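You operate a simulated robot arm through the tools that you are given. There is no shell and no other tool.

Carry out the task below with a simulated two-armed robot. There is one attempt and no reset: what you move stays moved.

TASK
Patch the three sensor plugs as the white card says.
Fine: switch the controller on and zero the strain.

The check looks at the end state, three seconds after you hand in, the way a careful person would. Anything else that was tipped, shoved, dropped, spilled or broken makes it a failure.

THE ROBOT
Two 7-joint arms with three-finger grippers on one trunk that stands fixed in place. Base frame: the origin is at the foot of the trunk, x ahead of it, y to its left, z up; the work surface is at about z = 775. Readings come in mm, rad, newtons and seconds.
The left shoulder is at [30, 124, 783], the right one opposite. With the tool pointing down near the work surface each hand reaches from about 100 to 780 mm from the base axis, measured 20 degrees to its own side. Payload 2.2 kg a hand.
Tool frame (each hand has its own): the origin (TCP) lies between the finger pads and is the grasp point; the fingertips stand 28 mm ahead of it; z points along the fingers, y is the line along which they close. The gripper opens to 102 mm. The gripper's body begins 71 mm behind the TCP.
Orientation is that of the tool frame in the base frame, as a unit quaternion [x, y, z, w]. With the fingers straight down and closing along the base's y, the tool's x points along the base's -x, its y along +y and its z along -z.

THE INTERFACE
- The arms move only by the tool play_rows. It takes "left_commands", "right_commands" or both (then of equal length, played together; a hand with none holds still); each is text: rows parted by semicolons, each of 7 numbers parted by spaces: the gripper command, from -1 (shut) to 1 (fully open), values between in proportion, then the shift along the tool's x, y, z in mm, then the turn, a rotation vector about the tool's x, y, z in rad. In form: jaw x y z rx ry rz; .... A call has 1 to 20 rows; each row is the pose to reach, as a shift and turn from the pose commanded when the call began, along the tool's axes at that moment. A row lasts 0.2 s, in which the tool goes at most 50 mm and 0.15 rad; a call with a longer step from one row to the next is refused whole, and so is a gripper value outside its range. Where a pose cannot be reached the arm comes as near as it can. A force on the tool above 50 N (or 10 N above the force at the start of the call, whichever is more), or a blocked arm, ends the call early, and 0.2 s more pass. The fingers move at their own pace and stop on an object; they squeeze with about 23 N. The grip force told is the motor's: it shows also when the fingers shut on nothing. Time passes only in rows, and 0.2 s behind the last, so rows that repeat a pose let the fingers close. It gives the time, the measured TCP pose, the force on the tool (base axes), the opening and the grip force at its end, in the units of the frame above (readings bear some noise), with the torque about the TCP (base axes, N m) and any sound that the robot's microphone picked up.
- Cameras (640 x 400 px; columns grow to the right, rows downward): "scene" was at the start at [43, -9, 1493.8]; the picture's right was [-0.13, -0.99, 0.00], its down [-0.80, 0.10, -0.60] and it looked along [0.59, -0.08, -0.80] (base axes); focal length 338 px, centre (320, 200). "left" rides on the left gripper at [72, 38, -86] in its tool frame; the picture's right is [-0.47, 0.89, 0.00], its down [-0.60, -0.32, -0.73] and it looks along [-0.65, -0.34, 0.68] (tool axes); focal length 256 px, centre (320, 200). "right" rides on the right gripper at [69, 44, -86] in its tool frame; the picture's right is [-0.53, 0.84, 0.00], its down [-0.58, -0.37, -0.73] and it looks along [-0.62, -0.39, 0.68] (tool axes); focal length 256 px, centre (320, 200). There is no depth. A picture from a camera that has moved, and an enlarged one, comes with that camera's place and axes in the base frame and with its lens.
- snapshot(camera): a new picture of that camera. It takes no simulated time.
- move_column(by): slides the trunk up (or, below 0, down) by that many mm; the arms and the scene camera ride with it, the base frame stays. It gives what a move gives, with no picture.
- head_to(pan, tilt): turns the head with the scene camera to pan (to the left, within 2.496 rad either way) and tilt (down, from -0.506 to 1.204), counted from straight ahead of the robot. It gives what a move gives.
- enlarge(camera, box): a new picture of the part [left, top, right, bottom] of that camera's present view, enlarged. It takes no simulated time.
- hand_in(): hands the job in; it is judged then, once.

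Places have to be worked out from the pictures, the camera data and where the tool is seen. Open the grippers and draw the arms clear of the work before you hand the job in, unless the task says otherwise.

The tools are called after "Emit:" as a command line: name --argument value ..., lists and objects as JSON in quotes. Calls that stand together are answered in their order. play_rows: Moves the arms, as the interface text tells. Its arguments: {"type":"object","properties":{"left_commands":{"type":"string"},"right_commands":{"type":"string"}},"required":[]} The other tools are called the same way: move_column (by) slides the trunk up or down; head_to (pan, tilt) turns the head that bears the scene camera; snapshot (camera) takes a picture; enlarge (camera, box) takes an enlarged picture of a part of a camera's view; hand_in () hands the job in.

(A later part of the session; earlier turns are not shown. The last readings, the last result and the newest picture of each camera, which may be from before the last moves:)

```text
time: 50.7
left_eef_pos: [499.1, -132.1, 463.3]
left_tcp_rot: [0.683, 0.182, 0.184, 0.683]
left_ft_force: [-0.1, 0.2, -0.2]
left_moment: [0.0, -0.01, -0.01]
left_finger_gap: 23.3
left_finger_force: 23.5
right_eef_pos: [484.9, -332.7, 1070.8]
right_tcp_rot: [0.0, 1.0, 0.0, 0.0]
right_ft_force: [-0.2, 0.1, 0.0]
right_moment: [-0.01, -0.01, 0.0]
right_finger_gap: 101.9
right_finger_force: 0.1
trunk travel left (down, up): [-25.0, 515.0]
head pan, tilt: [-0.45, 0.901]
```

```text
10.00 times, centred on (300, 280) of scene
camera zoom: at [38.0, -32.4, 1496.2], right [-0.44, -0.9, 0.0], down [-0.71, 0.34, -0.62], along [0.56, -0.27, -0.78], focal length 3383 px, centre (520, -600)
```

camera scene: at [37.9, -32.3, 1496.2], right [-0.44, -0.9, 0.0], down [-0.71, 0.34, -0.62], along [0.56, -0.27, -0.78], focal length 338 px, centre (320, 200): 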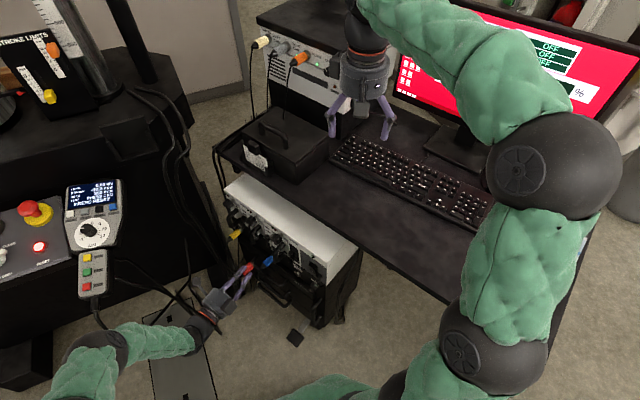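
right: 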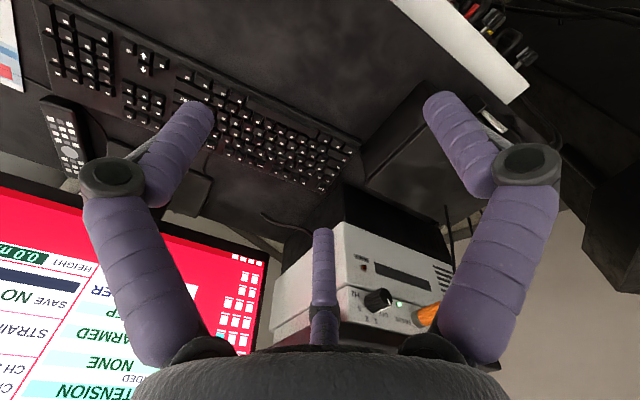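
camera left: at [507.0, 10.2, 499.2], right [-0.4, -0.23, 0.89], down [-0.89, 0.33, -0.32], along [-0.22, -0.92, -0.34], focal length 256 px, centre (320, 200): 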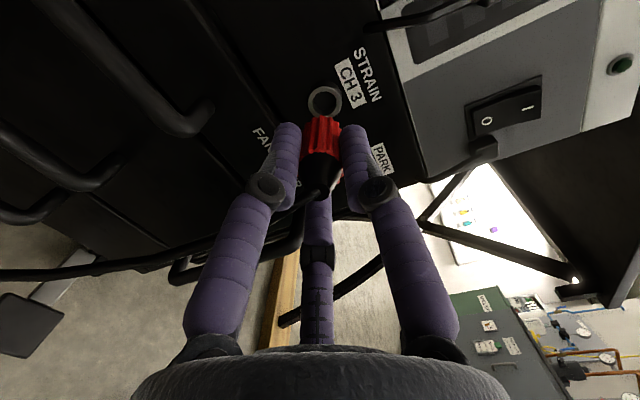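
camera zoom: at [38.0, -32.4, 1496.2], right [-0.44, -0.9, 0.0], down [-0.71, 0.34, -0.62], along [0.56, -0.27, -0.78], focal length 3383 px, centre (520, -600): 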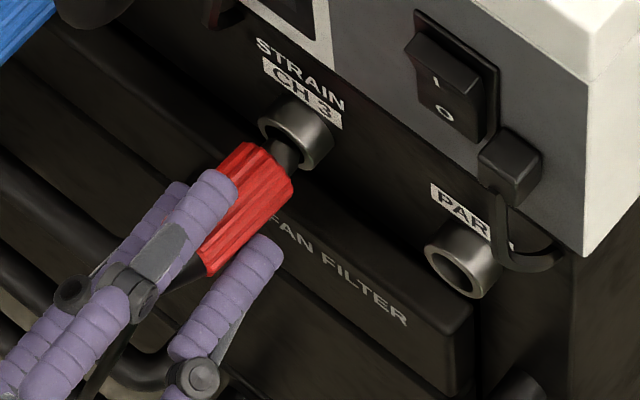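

The hand overshot upward; the ring is now ~1.5 mm below and 1.3 mm beside the plug line. I correct and creep forward 3 mm.

Emit:
play_rows --left_commands "-1 0.8 -1 0 0 0 0; -1 1.2 -1.5 1 0 0 0; -1 1.1 -1.5 3 0 0 0; -1 1.1 -1.5 3 0 0 0"

Emit:
enlarge --camera "left" --box '[270, 70, 370, 150]'

Emit:
enlarge --camera "scene" --box '[280, 260, 320, 300]'

```text
time: 51.7
left_eef_pos: [503.6, -134.7, 462.2]
left_tcp_rot: [0.683, 0.184, 0.184, 0.683]
left_ft_force: [-0.2, -1.0, -0.6]
left_moment: [0.03, -0.02, -0.02]
left_finger_gap: 23.3
left_finger_force: 22.8
right_eef_pos: [484.5, -332.2, 1071.9]
right_tcp_rot: [0.0, 1.0, 0.001, -0.001]
right_ft_force: [-0.2, 0.7, -0.3]
right_moment: [0.0, -0.02, -0.01]
right_finger_gap: 101.8
right_finger_force: 0.0
trunk travel left (down, up): [-25.0, 515.0]
head pan, tilt: [-0.45, 0.901]
```

```text
5.00 times, centred on (320, 110) of left
camera zoom: at [523.4, -23.1, 499.7], right [-0.4, -0.23, 0.89], down [-0.89, 0.33, -0.32], along [-0.22, -0.91, -0.34], focal length 1280 px, centre (320, 650)
```

zoom: 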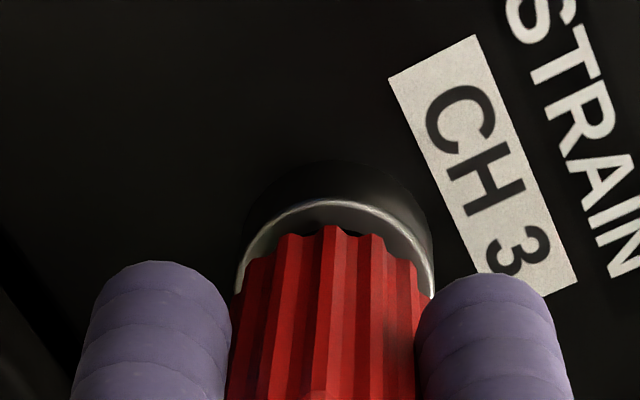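

```text
10.00 times, centred on (300, 280) of scene
camera zoom: at [38.0, -32.4, 1496.2], right [-0.44, -0.9, 0.0], down [-0.71, 0.34, -0.62], along [0.56, -0.27, -0.78], focal length 3383 px, centre (520, -600)
```

zoom: 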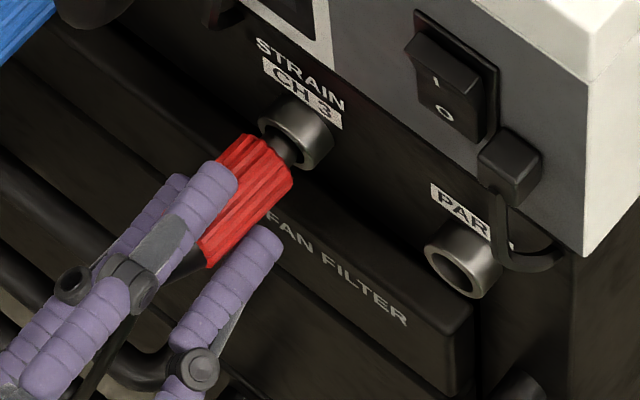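

Now within ~0.7 mm and the nose is entering CH3. I push in slowly along the socket axis.

Emit:
play_rows --left_commands "-1 -0.5 -0.3 1.5 0 0 0; -1 -0.7 -0.3 3 0 0 0; -1 -0.8 -0.3 4.5 0 0 0; -1 -0.9 -0.3 6 0 0 0; -1 -0.9 -0.3 6 0 0 0"

Emit:
enlarge --camera "left" --box '[270, 70, 370, 150]'

Emit:
enlarge --camera "scene" --box '[280, 260, 320, 300]'

```text
time: 52.9
left_eef_pos: [504.6, -138.6, 462.5]
left_tcp_rot: [0.682, 0.184, 0.184, 0.683]
left_ft_force: [-7.5, 18.3, 0.0]
left_moment: [0.02, 0.06, -0.08]
left_finger_gap: 23.3
left_finger_force: 22.1
right_eef_pos: [484.4, -330.5, 1071.8]
right_tcp_rot: [0.0, 1.0, 0.0, 0.0]
right_ft_force: [-0.1, -0.9, -0.5]
right_moment: [-0.05, 0.01, -0.03]
right_finger_gap: 102.4
right_finger_force: 0.0
trunk travel left (down, up): [-25.0, 515.0]
head pan, tilt: [-0.45, 0.901]
```

```text
5.00 times, centred on (320, 110) of left
camera zoom: at [524.7, -27.3, 499.2], right [-0.4, -0.23, 0.89], down [-0.89, 0.33, -0.32], along [-0.22, -0.92, -0.34], focal length 1280 px, centre (320, 650)
```

zoom: 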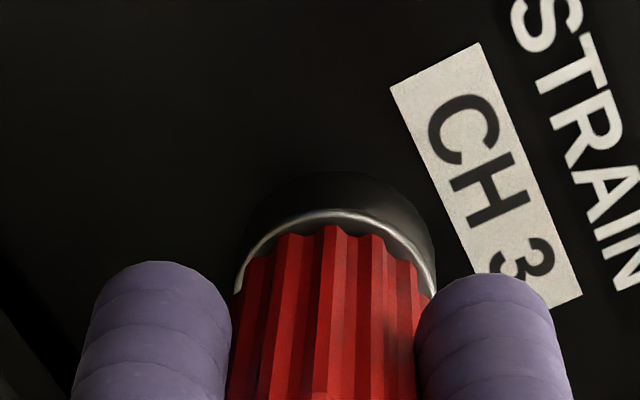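

```text
10.00 times, centred on (300, 280) of scene
camera zoom: at [37.5, -31.1, 1496.2], right [-0.44, -0.9, 0.0], down [-0.71, 0.34, -0.62], along [0.56, -0.27, -0.78], focal length 3383 px, centre (520, -600)
```

zoom: 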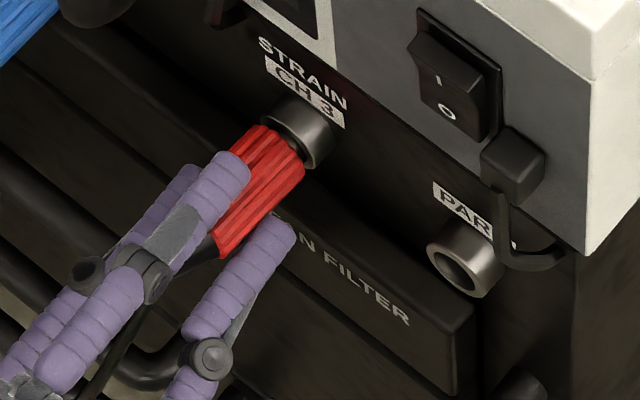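

Resistance ~20 N with the red body at the ring, same gap as it had in CH1. I press 2 mm more to make sure it is home and listen for a click.

Emit:
play_rows --left_commands "-1 0 0 1 0 0 0; -1 -0.1 0 2 0 0 0; -1 -0.1 0 2 0 0 0"

Emit:
enlarge --camera "left" --box '[270, 70, 370, 150]'

Emit:
enlarge --camera "scene" --box '[280, 260, 320, 300]'

```text
time: 53.7
left_eef_pos: [504.6, -141.4, 461.6]
left_tcp_rot: [0.683, 0.183, 0.184, 0.683]
left_ft_force: [-8.1, 18.3, -0.5]
left_moment: [-0.09, 0.05, -0.25]
left_finger_gap: 23.7
left_finger_force: 22.2
right_eef_pos: [483.7, -331.4, 1071.2]
right_tcp_rot: [0.0, 1.0, 0.001, 0.0]
right_ft_force: [0.0, 0.7, 0.1]
right_moment: [-0.02, 0.02, -0.04]
right_finger_gap: 102.0
right_finger_force: 0.0
trunk travel left (down, up): [-25.0, 515.0]
head pan, tilt: [-0.45, 0.901]
```

```text
5.00 times, centred on (320, 110) of left
camera zoom: at [525.9, -30.1, 499.3], right [-0.4, -0.23, 0.89], down [-0.89, 0.33, -0.32], along [-0.22, -0.92, -0.34], focal length 1280 px, centre (320, 650)
```

zoom: 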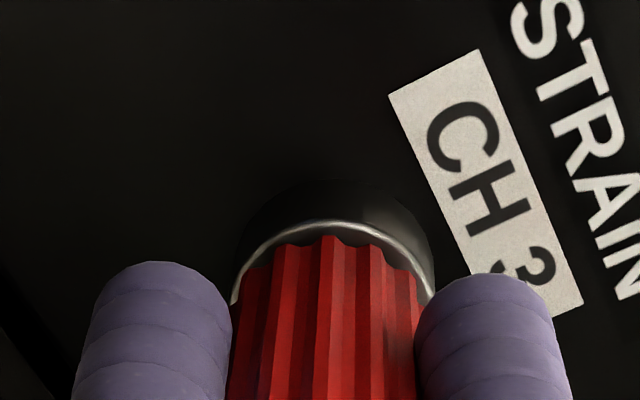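

```text
10.00 times, centred on (300, 280) of scene
camera zoom: at [37.6, -31.4, 1496.2], right [-0.44, -0.9, 0.0], down [-0.71, 0.34, -0.62], along [0.56, -0.27, -0.78], focal length 3383 px, centre (520, -600)
```

zoom: 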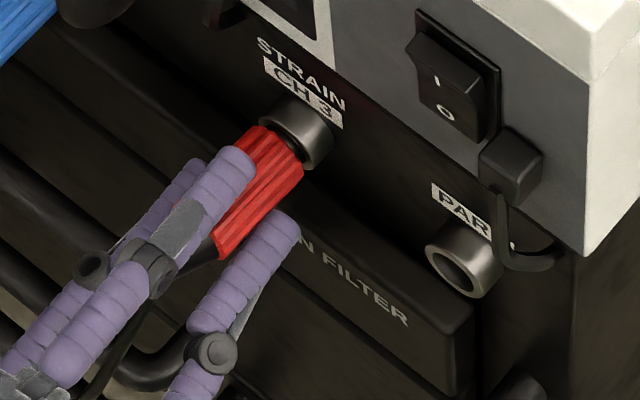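

The hand slips on the plug at ~20 N, so it is against a stop. I tug back a few millimetres to test whether it is latched or loose.

Emit:
play_rows --left_commands "-1 0 0 -1.5 0 0 0; -1 0 0 -3 0 0 0; -1 0 0 -4 0 0 0; -1 0 0 -4 0 0 0"

Emit:
enlarge --camera "left" --box '[270, 70, 370, 150]'

```text
time: 54.7
left_eef_pos: [503.2, -138.9, 462.2]
left_tcp_rot: [0.683, 0.184, 0.184, 0.682]
left_ft_force: [-0.4, 0.2, -0.7]
left_moment: [0.02, -0.01, 0.02]
left_finger_gap: 23.4
left_finger_force: 23.1
right_eef_pos: [485.2, -332.9, 1071.4]
right_tcp_rot: [0.0, 1.0, 0.0, 0.0]
right_ft_force: [0.5, -0.3, 0.3]
right_moment: [0.02, 0.01, -0.01]
right_finger_gap: 102.0
right_finger_force: 0.1
trunk travel left (down, up): [-25.0, 515.0]
head pan, tilt: [-0.45, 0.901]
heard: pop
```

```text
5.00 times, centred on (320, 110) of left
camera zoom: at [525.0, -27.7, 499.3], right [-0.4, -0.23, 0.89], down [-0.89, 0.33, -0.32], along [-0.22, -0.91, -0.34], focal length 1280 px, centre (320, 650)
```

zoom: 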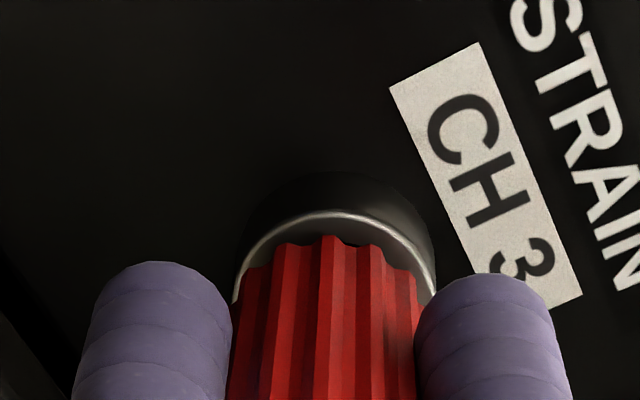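

A pop: so it had been engaged, and the tug released it. I push it home again to the same resistance.

Emit:
play_rows --left_commands "-1 0 0 1.5 0 0 0; -1 0 0 3 0 0 0; -1 0 0 4 0 0 0; -1 0 0 5 0 0 0; -1 0 0 5 0 0 0"

Emit:
enlarge --camera "left" --box '[270, 70, 370, 150]'

```text
time: 55.9
left_eef_pos: [506.6, -143.1, 461.7]
left_tcp_rot: [0.683, 0.183, 0.184, 0.683]
left_ft_force: [0.2, -0.4, -0.5]
left_moment: [-0.03, 0.0, -0.01]
left_finger_gap: 23.2
left_finger_force: 23.6
right_eef_pos: [483.8, -333.0, 1070.9]
right_tcp_rot: [0.0, 1.0, 0.0, -0.001]
right_ft_force: [0.5, -0.2, 0.3]
right_moment: [0.01, 0.0, 0.04]
right_finger_gap: 102.0
right_finger_force: 0.1
trunk travel left (down, up): [-25.0, 515.0]
head pan, tilt: [-0.45, 0.901]
```

```text
5.00 times, centred on (320, 110) of left
camera zoom: at [526.8, -32.4, 499.0], right [-0.4, -0.23, 0.89], down [-0.89, 0.33, -0.32], along [-0.22, -0.91, -0.34], focal length 1280 px, centre (320, 650)
```

zoom: 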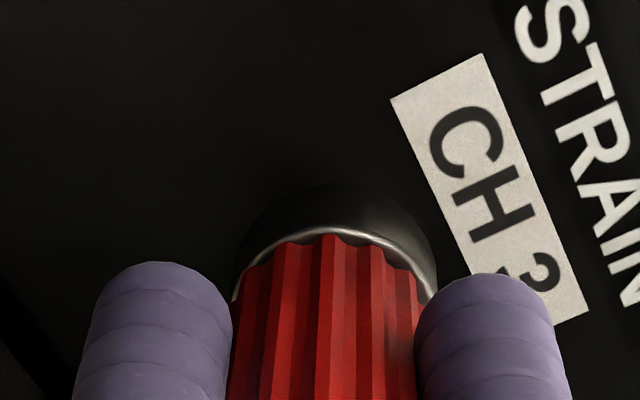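

Now the plug went deeper (gap only ~0.5 mm) with no resistance, unlike before. I ease it back 2 mm to see whether the catch takes hold at its seat.

Emit:
play_rows --left_commands "-1 0 0 -1 0 0 0; -1 0 0 -2 0 0 0; -1 0 0 -2 0 0 0"

Emit:
enlarge --camera "left" --box '[270, 70, 370, 150]'

```text
time: 56.7
left_eef_pos: [504.2, -141.5, 458.9]
left_tcp_rot: [0.683, 0.183, 0.184, 0.683]
left_ft_force: [-0.8, -0.5, -0.5]
left_moment: [0.0, 0.01, -0.02]
left_finger_gap: 23.4
left_finger_force: 22.6
right_eef_pos: [485.1, -332.7, 1071.6]
right_tcp_rot: [-0.001, 1.0, 0.0, 0.0]
right_ft_force: [0.2, 0.0, -0.4]
right_moment: [0.02, -0.01, -0.06]
right_finger_gap: 102.0
right_finger_force: 0.1
trunk travel left (down, up): [-25.0, 515.0]
head pan, tilt: [-0.45, 0.901]
```

```text
5.00 times, centred on (320, 110) of left
camera zoom: at [525.6, -30.4, 498.4], right [-0.4, -0.23, 0.89], down [-0.89, 0.33, -0.32], along [-0.22, -0.92, -0.34], focal length 1280 px, centre (320, 650)
```

zoom: 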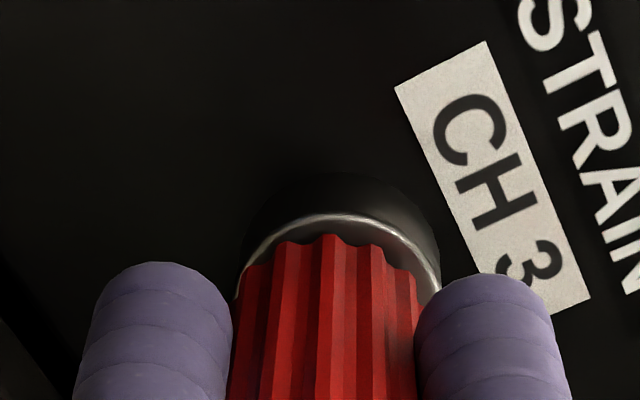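

The plug now slides freely, so the catch is not re-armed. I withdraw it 12 mm and insert again to re-engage.

Emit:
play_rows --left_commands "-1 0.3 0 -4 0 0 0; -1 0.6 0 -8 0 0 0; -1 0.9 0 -12 0 0 0; -1 0.9 0 -12 0 0 0"

Emit:
enlarge --camera "left" --box '[270, 70, 370, 150]'

Emit:
enlarge --camera "scene" --box '[280, 260, 320, 300]'

```text
time: 57.7
left_eef_pos: [500.9, -129.6, 461.8]
left_tcp_rot: [0.683, 0.184, 0.183, 0.683]
left_ft_force: [-0.9, -0.6, -0.6]
left_moment: [0.0, -0.02, 0.02]
left_finger_gap: 22.9
left_finger_force: 23.0
right_eef_pos: [483.6, -332.7, 1070.6]
right_tcp_rot: [0.0, 1.0, 0.0, 0.0]
right_ft_force: [0.1, 1.0, 0.3]
right_moment: [0.0, 0.0, 0.01]
right_finger_gap: 101.8
right_finger_force: 0.1
trunk travel left (down, up): [-25.0, 515.0]
head pan, tilt: [-0.45, 0.901]
```

```text
5.00 times, centred on (320, 110) of left
camera zoom: at [521.5, -18.3, 499.6], right [-0.4, -0.23, 0.89], down [-0.89, 0.33, -0.32], along [-0.22, -0.92, -0.34], focal length 1280 px, centre (320, 650)
```

zoom: 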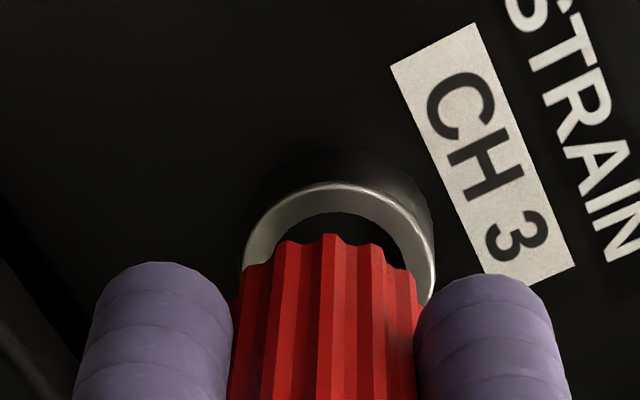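

```text
10.00 times, centred on (300, 280) of scene
camera zoom: at [38.0, -32.4, 1496.2], right [-0.44, -0.9, 0.0], down [-0.71, 0.34, -0.62], along [0.56, -0.27, -0.78], focal length 3383 px, centre (520, -600)
```

zoom: 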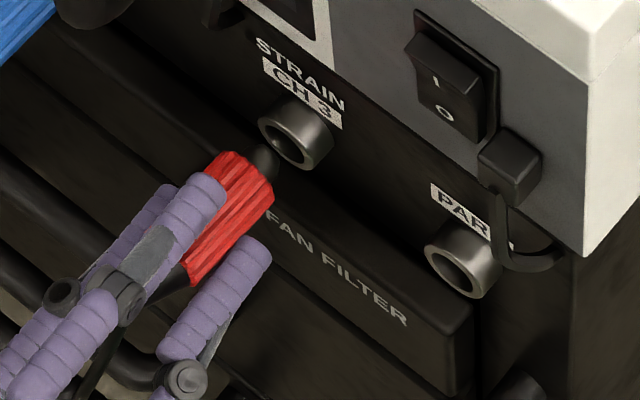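

The nose is out of the ring again and still aligned. I reinsert with small steps.

Emit:
play_rows --left_commands "-1 -0.3 0 3 0 0 0; -1 -0.5 0 6 0 0 0; -1 -0.6 0 8 0 0 0; -1 -0.7 0 9 0 0 0; -1 -0.8 0 10 0 0 0; -1 -0.9 0 11 0 0 0"

Emit:
enlarge --camera "left" --box '[270, 70, 370, 150]'

Emit:
enlarge --camera "scene" --box '[280, 260, 320, 300]'

```text
time: 59.1
left_eef_pos: [504.8, -139.9, 462.8]
left_tcp_rot: [0.683, 0.184, 0.184, 0.683]
left_ft_force: [-0.1, -0.8, 0.3]
left_moment: [0.02, 0.02, 0.0]
left_finger_gap: 23.0
left_finger_force: 23.5
right_eef_pos: [484.4, -332.9, 1070.7]
right_tcp_rot: [0.0, 1.0, 0.0, 0.0]
right_ft_force: [-0.1, -0.4, 0.0]
right_moment: [0.01, -0.01, -0.04]
right_finger_gap: 102.3
right_finger_force: 0.1
trunk travel left (down, up): [-25.0, 515.0]
head pan, tilt: [-0.45, 0.901]
```

```text
5.00 times, centred on (320, 110) of left
camera zoom: at [526.1, -28.8, 500.0], right [-0.4, -0.23, 0.89], down [-0.89, 0.33, -0.32], along [-0.22, -0.92, -0.34], focal length 1280 px, centre (320, 650)
```

zoom: 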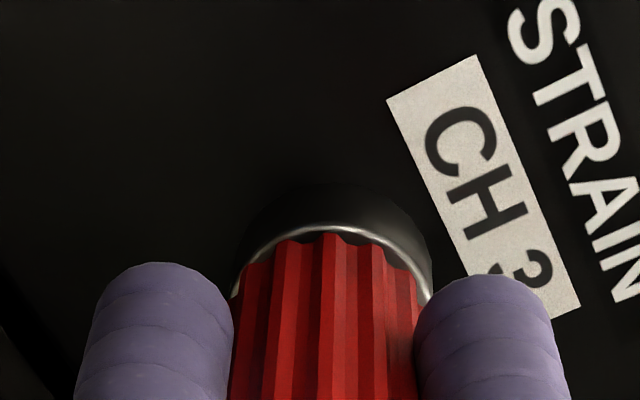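

```text
10.00 times, centred on (300, 280) of scene
camera zoom: at [38.0, -32.4, 1496.2], right [-0.44, -0.9, 0.0], down [-0.71, 0.34, -0.62], along [0.56, -0.27, -0.78], focal length 3383 px, centre (520, -600)
```

zoom: 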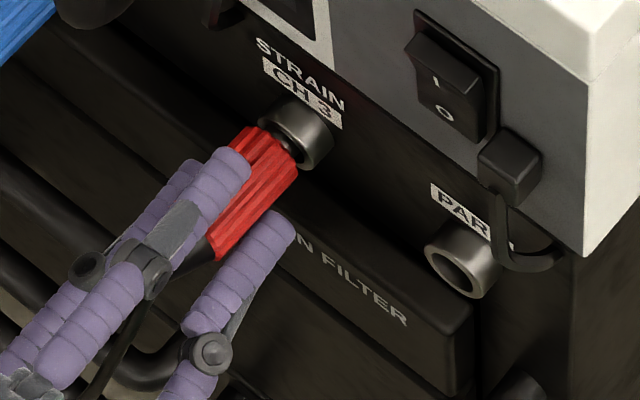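

The plug sits ~1.3 mm to the +p side and still ~3 mm short of its seat. I shift accordingly and push on.

Emit:
play_rows --left_commands "-1 -0.8 -0.5 0 0 0 0; -1 -1.3 -0.7 1 0 0 0; -1 -1.4 -0.7 2 0 0 0; -1 -1.5 -0.7 3 0 0 0; -1 -1.6 -0.7 4 0 0 0; -1 -1.6 -0.7 4 0 0 0"

Emit:
enlarge --camera "left" --box '[270, 70, 370, 150]'

Emit:
enlarge --camera "scene" --box '[280, 260, 320, 300]'

```text
time: 60.5
left_eef_pos: [505.3, -143.6, 462.8]
left_tcp_rot: [0.682, 0.184, 0.185, 0.683]
left_ft_force: [-9.1, 18.8, 5.7]
left_moment: [-0.14, 0.01, -0.29]
left_finger_gap: 22.9
left_finger_force: 23.1
right_eef_pos: [483.6, -332.3, 1071.7]
right_tcp_rot: [0.0, 1.0, 0.0, 0.0]
right_ft_force: [0.1, 0.7, -0.5]
right_moment: [0.03, -0.01, 0.0]
right_finger_gap: 101.8
right_finger_force: 0.1
trunk travel left (down, up): [-25.0, 515.0]
head pan, tilt: [-0.45, 0.901]
```

```text
5.00 times, centred on (320, 110) of left
camera zoom: at [526.4, -32.6, 498.8], right [-0.4, -0.23, 0.89], down [-0.89, 0.33, -0.32], along [-0.22, -0.92, -0.34], focal length 1280 px, centre (320, 650)
```

zoom: 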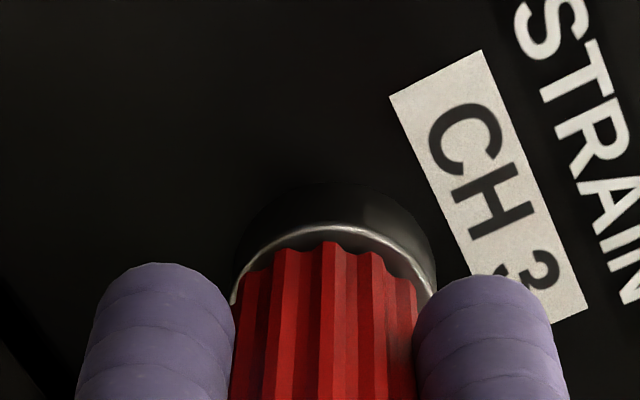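

```text
10.00 times, centred on (300, 280) of scene
camera zoom: at [37.0, -31.2, 1496.3], right [-0.44, -0.9, 0.0], down [-0.71, 0.34, -0.62], along [0.56, -0.27, -0.78], focal length 3383 px, centre (520, -600)
```

zoom: 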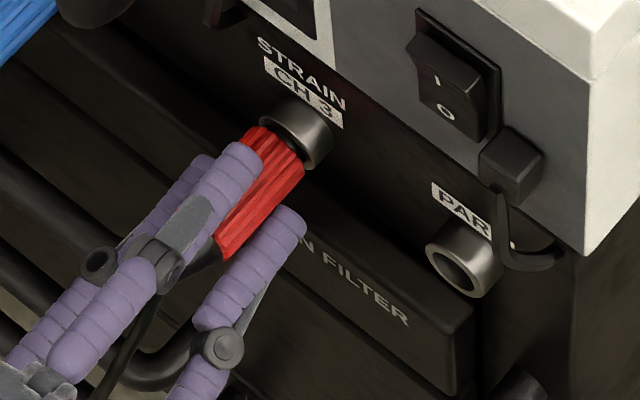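

Engaged again: 20 N resistance and the body at the same seat as before. I ease the push by 1.2 mm, open the hand and withdraw straight back.

Emit:
play_rows --left_commands "-1 0 0 -1.2 0 0 0; -0.4 0 0 -1.2 0 0 0; -0.1 0 0 -1.2 0 0 0; -0.02 0 0 -1.2 0 0 0; -0.02 0.4 0 -8 0 0 0; -0.02 1.2 0 -18 0 0 0; -0.02 1.2 0 -18 0 0 0"

Emit:
enlarge --camera "left" --box '[250, 60, 390, 180]'

Emit:
enlarge --camera "scene" --box '[280, 260, 320, 300]'

```text
time: 62.1
left_eef_pos: [497.9, -127.7, 460.1]
left_tcp_rot: [0.683, 0.184, 0.184, 0.683]
left_ft_force: [0.3, 0.4, -0.7]
left_moment: [0.01, -0.01, -0.04]
left_finger_gap: 49.9
left_finger_force: 0.0
right_eef_pos: [484.4, -333.1, 1071.0]
right_tcp_rot: [0.0, 1.0, 0.0, 0.0]
right_ft_force: [0.1, -0.4, -0.3]
right_moment: [-0.03, 0.0, -0.02]
right_finger_gap: 101.9
right_finger_force: 0.1
trunk travel left (down, up): [-25.0, 515.0]
head pan, tilt: [-0.45, 0.901]
```

```text
3.33 times, centred on (320, 120) of left
camera zoom: at [517.5, -16.6, 497.8], right [-0.4, -0.23, 0.89], down [-0.89, 0.33, -0.32], along [-0.22, -0.92, -0.34], focal length 853 px, centre (320, 467)
```

zoom: 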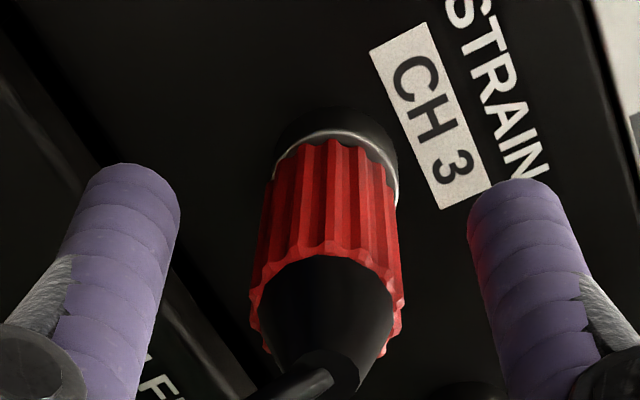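

```text
10.00 times, centred on (300, 280) of scene
camera zoom: at [37.9, -32.3, 1496.2], right [-0.44, -0.9, 0.0], down [-0.71, 0.34, -0.62], along [0.56, -0.27, -0.78], focal length 3383 px, centre (520, -600)
```

zoom: 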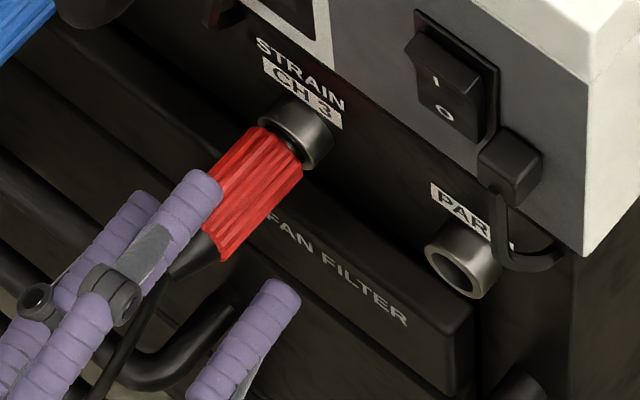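

Red is seated in CH3. I withdraw fully along the axis and look at how the red cable drapes before going for yellow.

Emit:
play_rows --left_commands "0.1 2 0 -20 0 0 0; 0.1 3.5 0 -45 0 0 0; 0.1 5.5 0 -70 0 0 0; 0.1 7 0 -95 0 0 0; 0.1 7 0 -95 0 0 0"

Emit:
snapshot --camera "left"

Emit:
enlarge --camera "scene" --box '[180, 210, 340, 340]'

```text
time: 63.3
left_eef_pos: [457.1, -41.6, 463.1]
left_tcp_rot: [0.683, 0.184, 0.183, 0.682]
left_ft_force: [0.1, -0.2, 0.6]
left_moment: [0.02, 0.02, -0.01]
left_finger_gap: 56.2
left_finger_force: 0.0
right_eef_pos: [484.4, -332.9, 1070.9]
right_tcp_rot: [0.0, 1.0, 0.0, 0.0]
right_ft_force: [0.1, -0.4, 0.1]
right_moment: [-0.04, -0.01, -0.03]
right_finger_gap: 102.0
right_finger_force: 0.2
trunk travel left (down, up): [-25.0, 515.0]
head pan, tilt: [-0.45, 0.901]
```

```text
taken
camera left: at [477.3, 69.6, 500.6], right [-0.4, -0.23, 0.89], down [-0.89, 0.33, -0.32], along [-0.22, -0.91, -0.34], focal length 256 px, centre (320, 200)
```

left: 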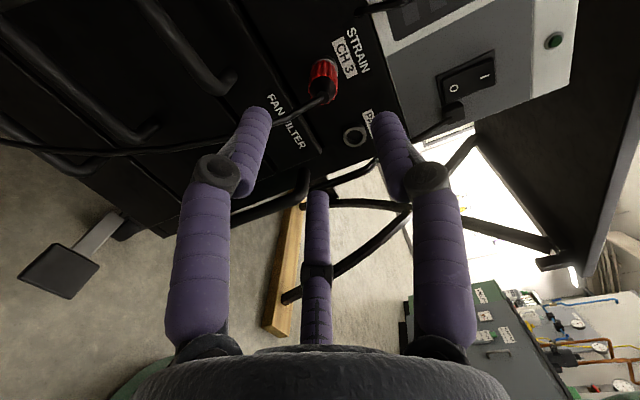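

```text
3.08 times, centred on (260, 275) of scene
camera zoom: at [37.9, -32.3, 1496.2], right [-0.44, -0.9, 0.0], down [-0.71, 0.34, -0.62], along [0.56, -0.27, -0.78], focal length 1041 px, centre (505, -31)
```

zoom: 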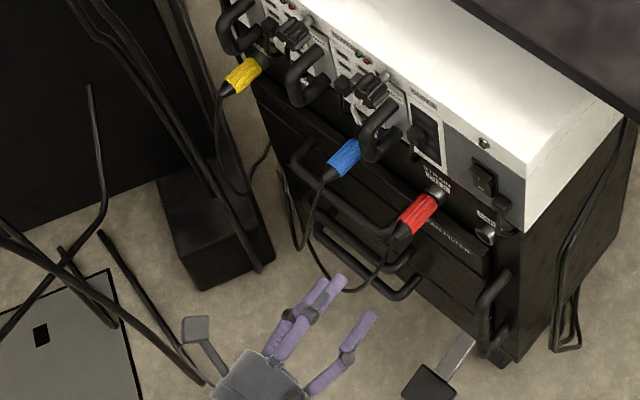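

Blue and red are in place, their cables draped freely. I raise the hand 25 mm and back off a bit, so that I can lower the trunk 25 mm to gain reach for yellow.

Emit:
play_rows --left_commands "0.1 0 12 -10 0 0 0; 0.1 0 25 -20 0 0 0; 0.1 0 25 -20 0 0 0"

Emit:
move_column --by -24

```text
time: 64.1
left_eef_pos: [446.3, -25.5, 486.0]
left_tcp_rot: [0.683, 0.183, 0.183, 0.683]
left_ft_force: [0.2, 0.2, 0.4]
left_moment: [0.0, -0.02, 0.0]
left_finger_gap: 56.3
left_finger_force: 0.0
right_eef_pos: [483.5, -332.4, 1070.8]
right_tcp_rot: [-0.001, 1.0, -0.001, 0.0]
right_ft_force: [-0.2, -0.4, 0.2]
right_moment: [0.02, 0.01, 0.03]
right_finger_gap: 102.0
right_finger_force: 0.0
trunk travel left (down, up): [-25.0, 515.0]
head pan, tilt: [-0.45, 0.901]
```

```text
time: 64.8
left_eef_pos: [445.4, -24.7, 463.4]
left_tcp_rot: [0.683, 0.184, 0.184, 0.683]
left_ft_force: [0.2, 1.2, 1.1]
left_moment: [0.0, 0.0, 0.0]
left_finger_gap: 55.9
left_finger_force: 0.1
right_eef_pos: [484.5, -333.5, 1046.4]
right_tcp_rot: [-0.001, 1.0, -0.001, 0.0]
right_ft_force: [0.5, -0.3, -0.2]
right_moment: [-0.02, -0.02, -0.02]
right_finger_gap: 102.0
right_finger_force: 0.0
trunk travel left (down, up): [-1.0, 539.0]
head pan, tilt: [-0.45, 0.901]
```

I move to the front of the yellow plug with yaw 18° and pitch 10° so the wrist stays clear of the pendant cable, stopping about 98 mm out.

Emit:
play_rows --left_commands "0.1 20 0 5 0.0578 0.0754 -0.0066; 0.1 45 0 12 0.1156 0.1509 -0.0132; 0.1 75 0 22 0.1734 0.2263 -0.0198; 0.1 105 0 33 0.1734 0.2263 -0.0198; 0.1 135 0 45 0.1734 0.2263 -0.0198; 0.1 165 0 57 0.1734 0.2263 -0.0198; 0.1 195 0 68 0.1734 0.2263 -0.0198; 0.1 225 0 80 0.1734 0.2263 -0.0198; 0.1 250 0 89 0.1734 0.2263 -0.0198; 0.1 272 0 98 0.1734 0.2263 -0.0198; 0.1 272 0 98 0.1734 0.2263 -0.0198"

Emit:
snapshot --camera "left"

Emit:
snapshot --camera "scene"

Emit:
enlarge --camera "scene" --box '[60, 200, 260, 350]'

```text
time: 67.2
left_eef_pos: [728.3, 25.3, 462.0]
left_tcp_rot: [0.712, 0.281, 0.236, 0.598]
left_ft_force: [0.1, 0.2, 0.0]
left_moment: [-0.03, -0.01, -0.02]
left_finger_gap: 56.1
left_finger_force: 0.0
right_eef_pos: [484.3, -332.5, 1046.8]
right_tcp_rot: [-0.001, 1.0, 0.0, 0.0]
right_ft_force: [0.3, 0.7, -0.2]
right_moment: [-0.02, 0.01, 0.0]
right_finger_gap: 102.2
right_finger_force: 0.1
trunk travel left (down, up): [-1.0, 539.0]
head pan, tilt: [-0.45, 0.901]
```

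```text
taken
camera left: at [728.8, 132.3, 513.9], right [-0.23, -0.43, 0.87], down [-0.97, 0.15, -0.19], along [-0.05, -0.89, -0.45], focal length 256 px, centre (320, 200)
```

left: 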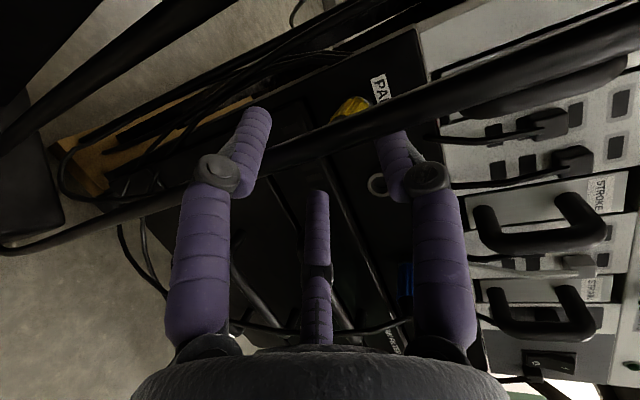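

```text
taken
camera scene: at [38.0, -32.3, 1472.2], right [-0.44, -0.9, 0.0], down [-0.71, 0.34, -0.62], along [0.56, -0.27, -0.78], focal length 338 px, centre (320, 200)
```

scene: 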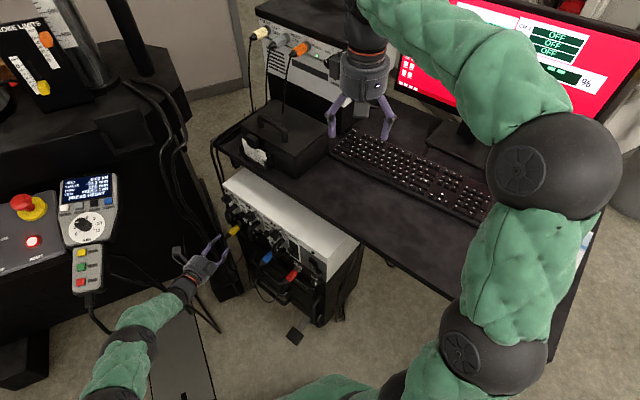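

```text
2.67 times, centred on (160, 275) of scene
camera zoom: at [38.0, -32.3, 1472.2], right [-0.44, -0.9, 0.0], down [-0.71, 0.34, -0.62], along [0.56, -0.27, -0.78], focal length 902 px, centre (747, 0)
```

zoom: 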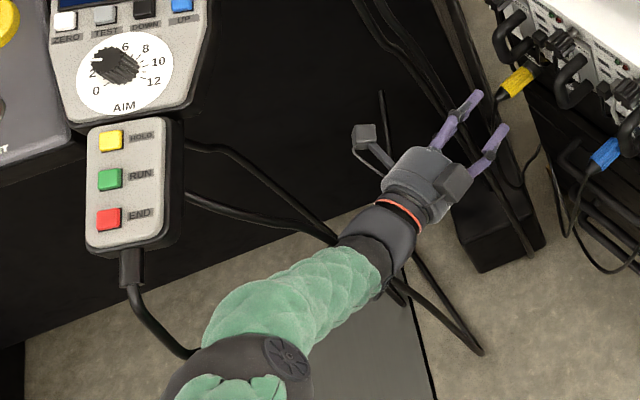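

Thick hoses hang from the machine between the hand and the yellow plug. I look closely before going on.

Emit:
enlarge --camera "scene" --box '[170, 215, 260, 285]'

Emit:
enlarge --camera "left" --box '[220, 60, 460, 220]'

Emit:
enlarge --camera "scene" --box '[100, 60, 270, 300]'

```text
5.71 times, centred on (215, 250) of scene
camera zoom: at [38.0, -32.3, 1472.2], right [-0.44, -0.9, 0.0], down [-0.71, 0.34, -0.62], along [0.56, -0.27, -0.78], focal length 1933 px, centre (920, -86)
```

zoom: 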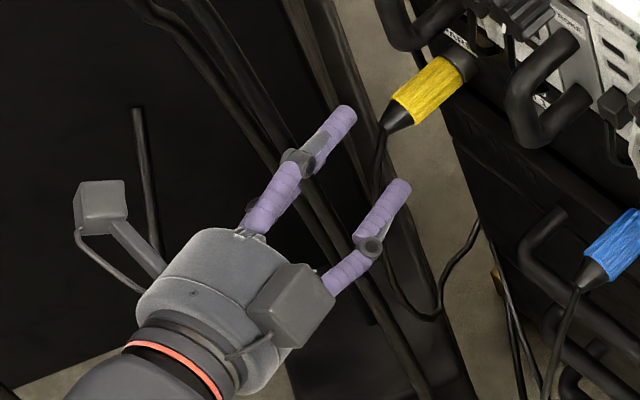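

```text
2.50 times, centred on (340, 140) of left
camera zoom: at [728.8, 132.3, 513.9], right [-0.23, -0.43, 0.87], down [-0.97, 0.15, -0.19], along [-0.05, -0.89, -0.45], focal length 640 px, centre (270, 350)
```

zoom: 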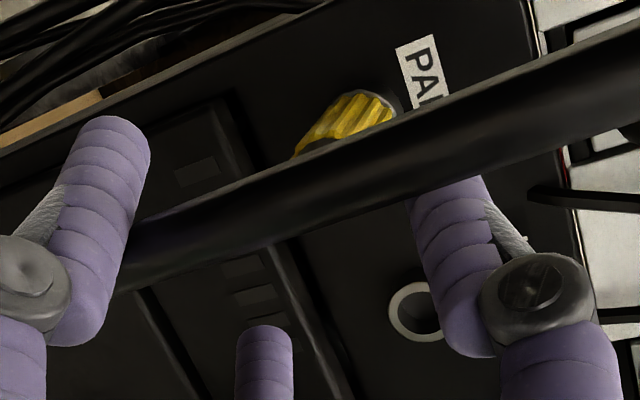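

```text
1.67 times, centred on (185, 180) of scene
camera zoom: at [38.0, -32.3, 1472.2], right [-0.44, -0.9, 0.0], down [-0.71, 0.34, -0.62], along [0.56, -0.27, -0.78], focal length 564 px, centre (545, 233)
```

zoom: 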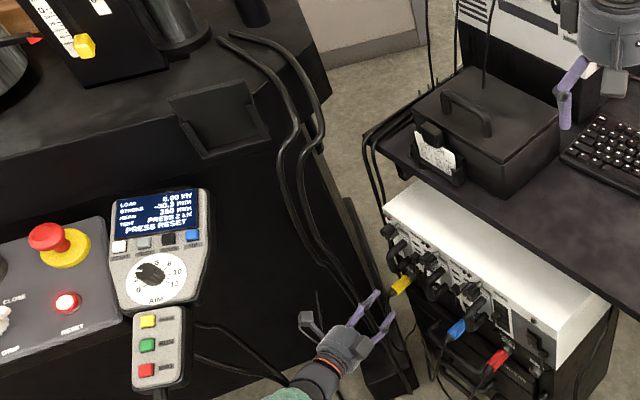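

I zoom further to judge how the hose lies relative to the fingers.

Emit:
enlarge --camera "scene" --box '[195, 225, 240, 260]'

Emit:
enlarge --camera "left" --box '[180, 80, 300, 200]'

Emit:
enlarge --camera "left" --box '[340, 60, 480, 180]'

```text
11.43 times, centred on (218, 242) of scene
camera zoom: at [38.0, -32.3, 1472.2], right [-0.44, -0.9, 0.0], down [-0.71, 0.34, -0.62], along [0.56, -0.27, -0.78], focal length 3866 px, centre (1491, -286)
```

zoom: 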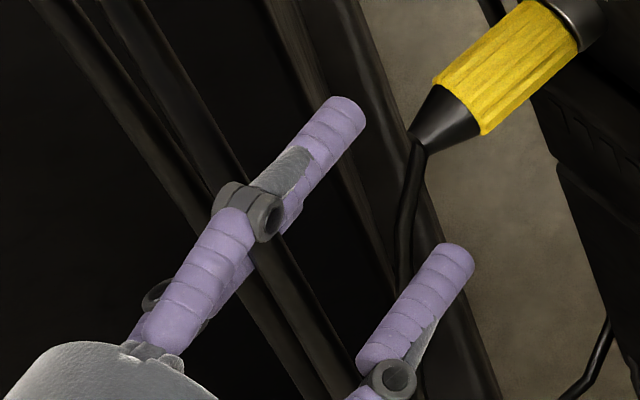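

```text
3.33 times, centred on (240, 140) of left
camera zoom: at [728.8, 132.3, 513.9], right [-0.23, -0.43, 0.87], down [-0.97, 0.15, -0.19], along [-0.05, -0.89, -0.45], focal length 853 px, centre (587, 400)
```

zoom: 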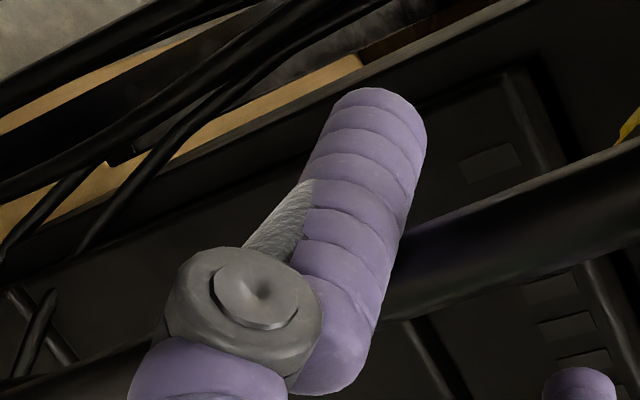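

```text
3.33 times, centred on (410, 120) of left
camera zoom: at [728.8, 132.3, 513.9], right [-0.23, -0.43, 0.87], down [-0.97, 0.15, -0.19], along [-0.05, -0.89, -0.45], focal length 853 px, centre (20, 467)
```

zoom: 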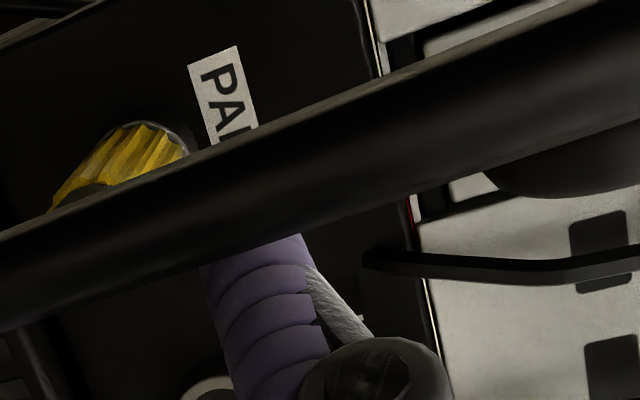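

No contact force arose although the hose overlaps the fingers in view, so the hoses seem clear or soft. I advance carefully toward yellow by part of the way, watching the force.

Emit:
play_rows --left_commands "0 -1.2 1 5.2 0 0 0; 0 -2.4 2 10.4 0 0 0; 0 -3.6 3 15.5 0 0 0; 0 -4.8 4 20.7 0 0 0; 0 -4.8 4 20.7 0 0 0"

Emit:
snapshot --camera "left"

Emit:
enlarge --camera "scene" --box '[195, 220, 255, 265]'

```text
time: 68.4
left_eef_pos: [741.4, 7.0, 460.7]
left_tcp_rot: [0.712, 0.281, 0.236, 0.598]
left_ft_force: [0.2, 0.3, 0.3]
left_moment: [0.02, 0.03, 0.02]
left_finger_gap: 51.1
left_finger_force: 0.1
right_eef_pos: [484.9, -333.7, 1046.8]
right_tcp_rot: [0.0, 1.0, 0.001, 0.0]
right_ft_force: [0.3, 0.0, 0.4]
right_moment: [0.0, 0.01, -0.04]
right_finger_gap: 101.8
right_finger_force: 0.0
trunk travel left (down, up): [-1.0, 539.0]
head pan, tilt: [-0.45, 0.901]
```

```text
taken
camera left: at [741.8, 114.3, 513.6], right [-0.23, -0.43, 0.87], down [-0.97, 0.15, -0.19], along [-0.05, -0.89, -0.45], focal length 256 px, centre (320, 200)
```

left: 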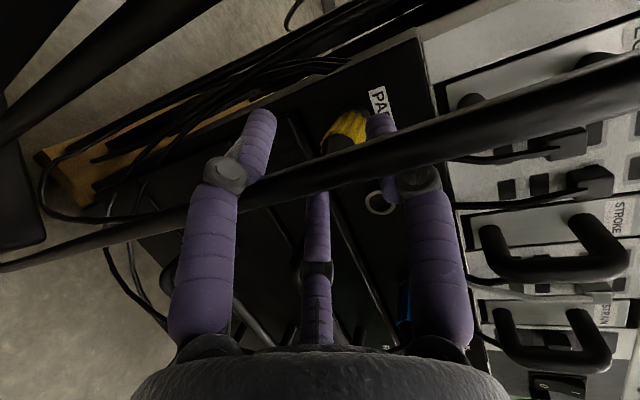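

```text
8.89 times, centred on (225, 242) of scene
camera zoom: at [38.0, -32.4, 1472.2], right [-0.44, -0.9, 0.0], down [-0.71, 0.34, -0.62], along [0.56, -0.27, -0.78], focal length 3007 px, centre (1164, -178)
```

zoom: 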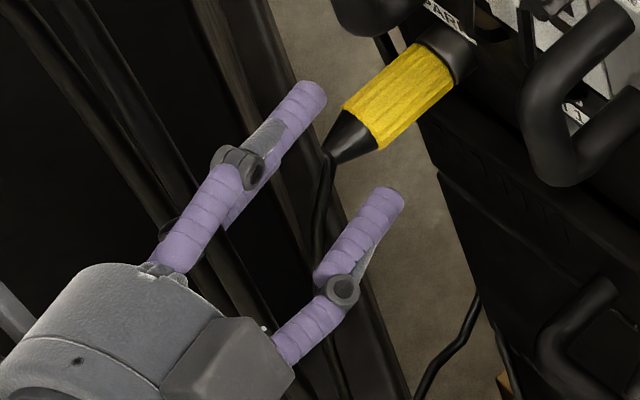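

No force and the hose stays straight. I continue toward yellow in small steps.

Emit:
play_rows --left_commands "0 -1 0.8 4.5 0 0 0; 0 -2.1 1.6 9 0 0 0; 0 -3.2 2.5 13.5 0 0 0; 0 -4.2 3.4 18 0 0 0; 0 -4.2 3.4 18 0 0 0"

Emit:
snapshot --camera "left"

Emit:
enlarge --camera "left" --box '[240, 70, 400, 210]'

Emit:
enlarge --camera "scene" --box '[195, 220, 255, 265]'

```text
time: 69.6
left_eef_pos: [750.4, -7.4, 462.3]
left_tcp_rot: [0.713, 0.281, 0.236, 0.598]
left_ft_force: [-0.7, -0.5, 0.6]
left_moment: [-0.01, 0.02, 0.0]
left_finger_gap: 50.8
left_finger_force: 0.1
right_eef_pos: [485.0, -332.4, 1046.6]
right_tcp_rot: [0.0, 1.0, 0.0, 0.001]
right_ft_force: [-1.1, -0.9, 0.5]
right_moment: [0.02, 0.01, 0.02]
right_finger_gap: 101.9
right_finger_force: 0.0
trunk travel left (down, up): [-1.0, 539.0]
head pan, tilt: [-0.45, 0.901]
```

```text
taken
camera left: at [751.5, 100.2, 514.0], right [-0.23, -0.43, 0.87], down [-0.97, 0.15, -0.19], along [-0.05, -0.89, -0.45], focal length 256 px, centre (320, 200)
```

left: 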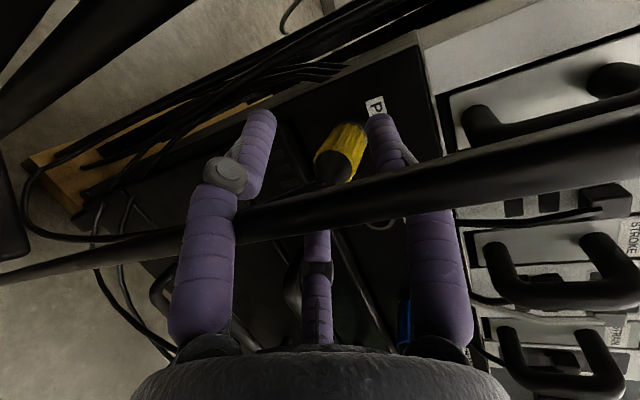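

```text
2.86 times, centred on (320, 140) of left
camera zoom: at [751.5, 100.2, 514.0], right [-0.23, -0.43, 0.87], down [-0.97, 0.15, -0.19], along [-0.05, -0.89, -0.45], focal length 731 px, centre (320, 371)
```

zoom: 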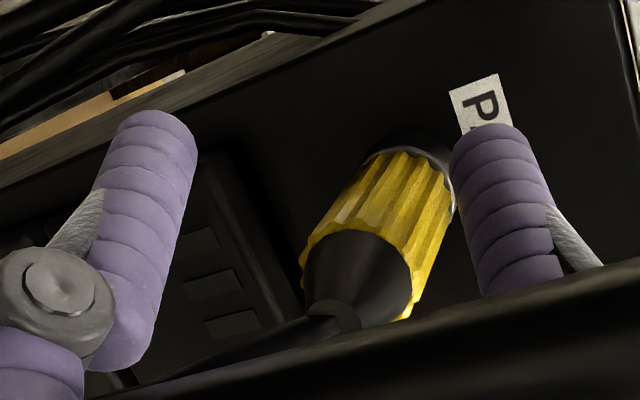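

```text
8.89 times, centred on (225, 242) of scene
camera zoom: at [38.0, -32.4, 1472.2], right [-0.44, -0.9, 0.0], down [-0.71, 0.34, -0.62], along [0.56, -0.27, -0.78], focal length 3007 px, centre (1164, -178)
```

zoom: 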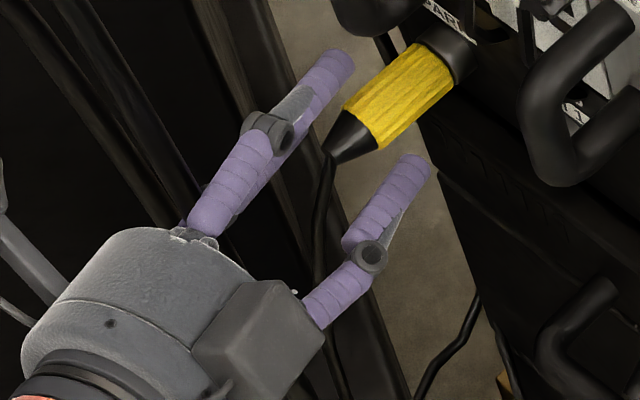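

Yellow's ring computes to (778, −68, 463) with its tail at (753, −14). I move the remaining (−10.5, 3.8, 20.6) mm to put the fingers around its body.

Emit:
play_rows --left_commands "0 -3.5 1 5 0 0 0; 0 -6 2 10 0 0 0; 0 -8.5 3 15 0 0 0; 0 -10.5 3.8 20 0 0 0; 0 -10.5 3.8 20 0 0 0"

Emit:
enlarge --camera "left" --box '[240, 70, 400, 210]'

Emit:
enlarge --camera "scene" --box '[200, 215, 260, 260]'

```text
time: 70.8
left_eef_pos: [755.7, -30.9, 462.9]
left_tcp_rot: [0.712, 0.282, 0.237, 0.598]
left_ft_force: [0.4, -0.1, -0.3]
left_moment: [0.03, 0.01, -0.01]
left_finger_gap: 50.9
left_finger_force: 0.0
right_eef_pos: [484.6, -333.2, 1047.4]
right_tcp_rot: [0.0, 1.0, 0.0, 0.001]
right_ft_force: [0.6, 1.0, 0.1]
right_moment: [0.02, 0.0, 0.0]
right_finger_gap: 101.9
right_finger_force: 0.2
trunk travel left (down, up): [-1.0, 539.0]
head pan, tilt: [-0.45, 0.901]
```

```text
2.86 times, centred on (320, 140) of left
camera zoom: at [758.2, 76.3, 514.9], right [-0.23, -0.43, 0.87], down [-0.97, 0.15, -0.18], along [-0.05, -0.89, -0.45], focal length 731 px, centre (320, 371)
```

zoom: 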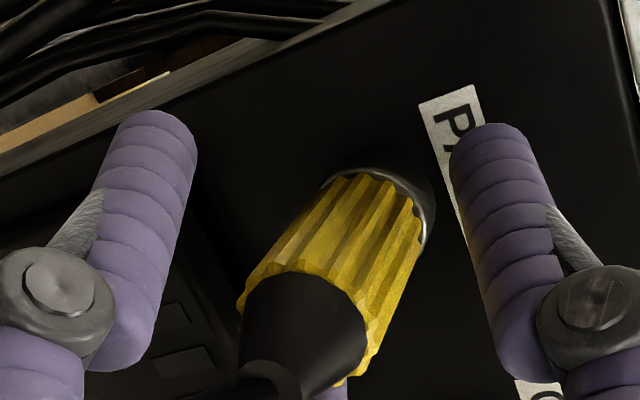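

```text
8.89 times, centred on (230, 238) of scene
camera zoom: at [38.0, -32.4, 1472.2], right [-0.44, -0.9, 0.0], down [-0.71, 0.34, -0.62], along [0.56, -0.27, -0.78], focal length 3007 px, centre (1120, -133)
```

zoom: 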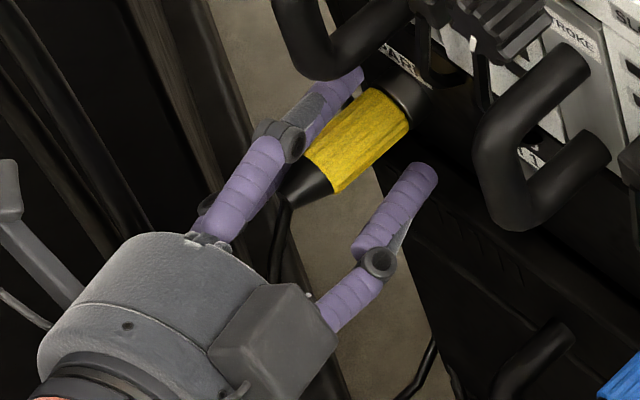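

Reachable without contact. To lessen the misalignment in the grip I try turning the hand's yaw back by 8° about the plug while keeping the TCP in place.

Emit:
play_rows --left_commands "0 0 0 0 0 -0.069 0.012; 0 0 0 0 0 -0.138 0.024; 0 0 0 0 0 -0.138 0.024"

Emit:
enlarge --camera "left" --box '[240, 70, 400, 210]'

Emit:
snapshot --camera "scene"

```text
time: 71.6
left_eef_pos: [754.2, -30.3, 464.9]
left_tcp_rot: [0.73, 0.231, 0.194, 0.613]
left_ft_force: [0.0, 0.4, 0.1]
left_moment: [0.01, 0.0, -0.02]
left_finger_gap: 51.0
left_finger_force: 0.1
left hand out of reach, approached as far as the arm can: row 2
right_eef_pos: [484.9, -332.7, 1046.9]
right_tcp_rot: [0.001, 1.0, 0.0, 0.0]
right_ft_force: [0.3, 0.0, -0.2]
right_moment: [-0.03, 0.0, -0.02]
right_finger_gap: 102.1
right_finger_force: 0.1
trunk travel left (down, up): [-1.0, 539.0]
head pan, tilt: [-0.45, 0.901]
```

```text
2.86 times, centred on (320, 140) of left
camera zoom: at [771.2, 76.0, 516.6], right [-0.29, -0.39, 0.87], down [-0.94, 0.29, -0.18], along [-0.18, -0.87, -0.45], focal length 731 px, centre (320, 371)
```

zoom: 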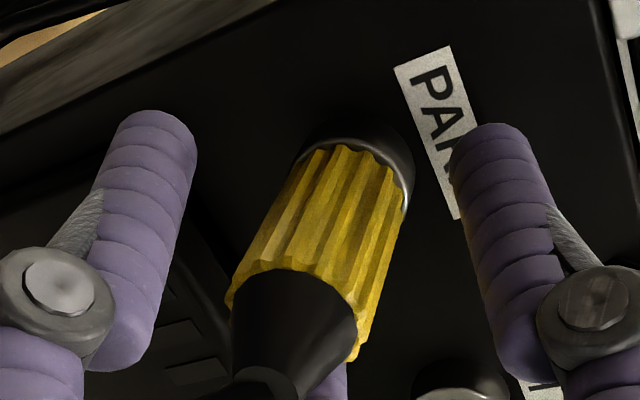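

```text
taken
camera scene: at [38.0, -32.4, 1472.2], right [-0.44, -0.9, 0.0], down [-0.71, 0.34, -0.62], along [0.56, -0.27, -0.78], focal length 338 px, centre (320, 200)
```

scene: 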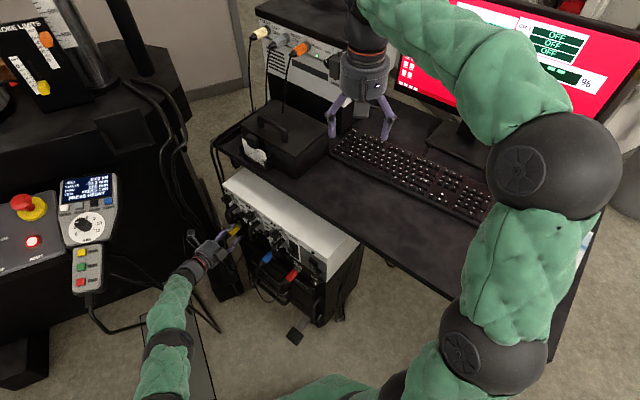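

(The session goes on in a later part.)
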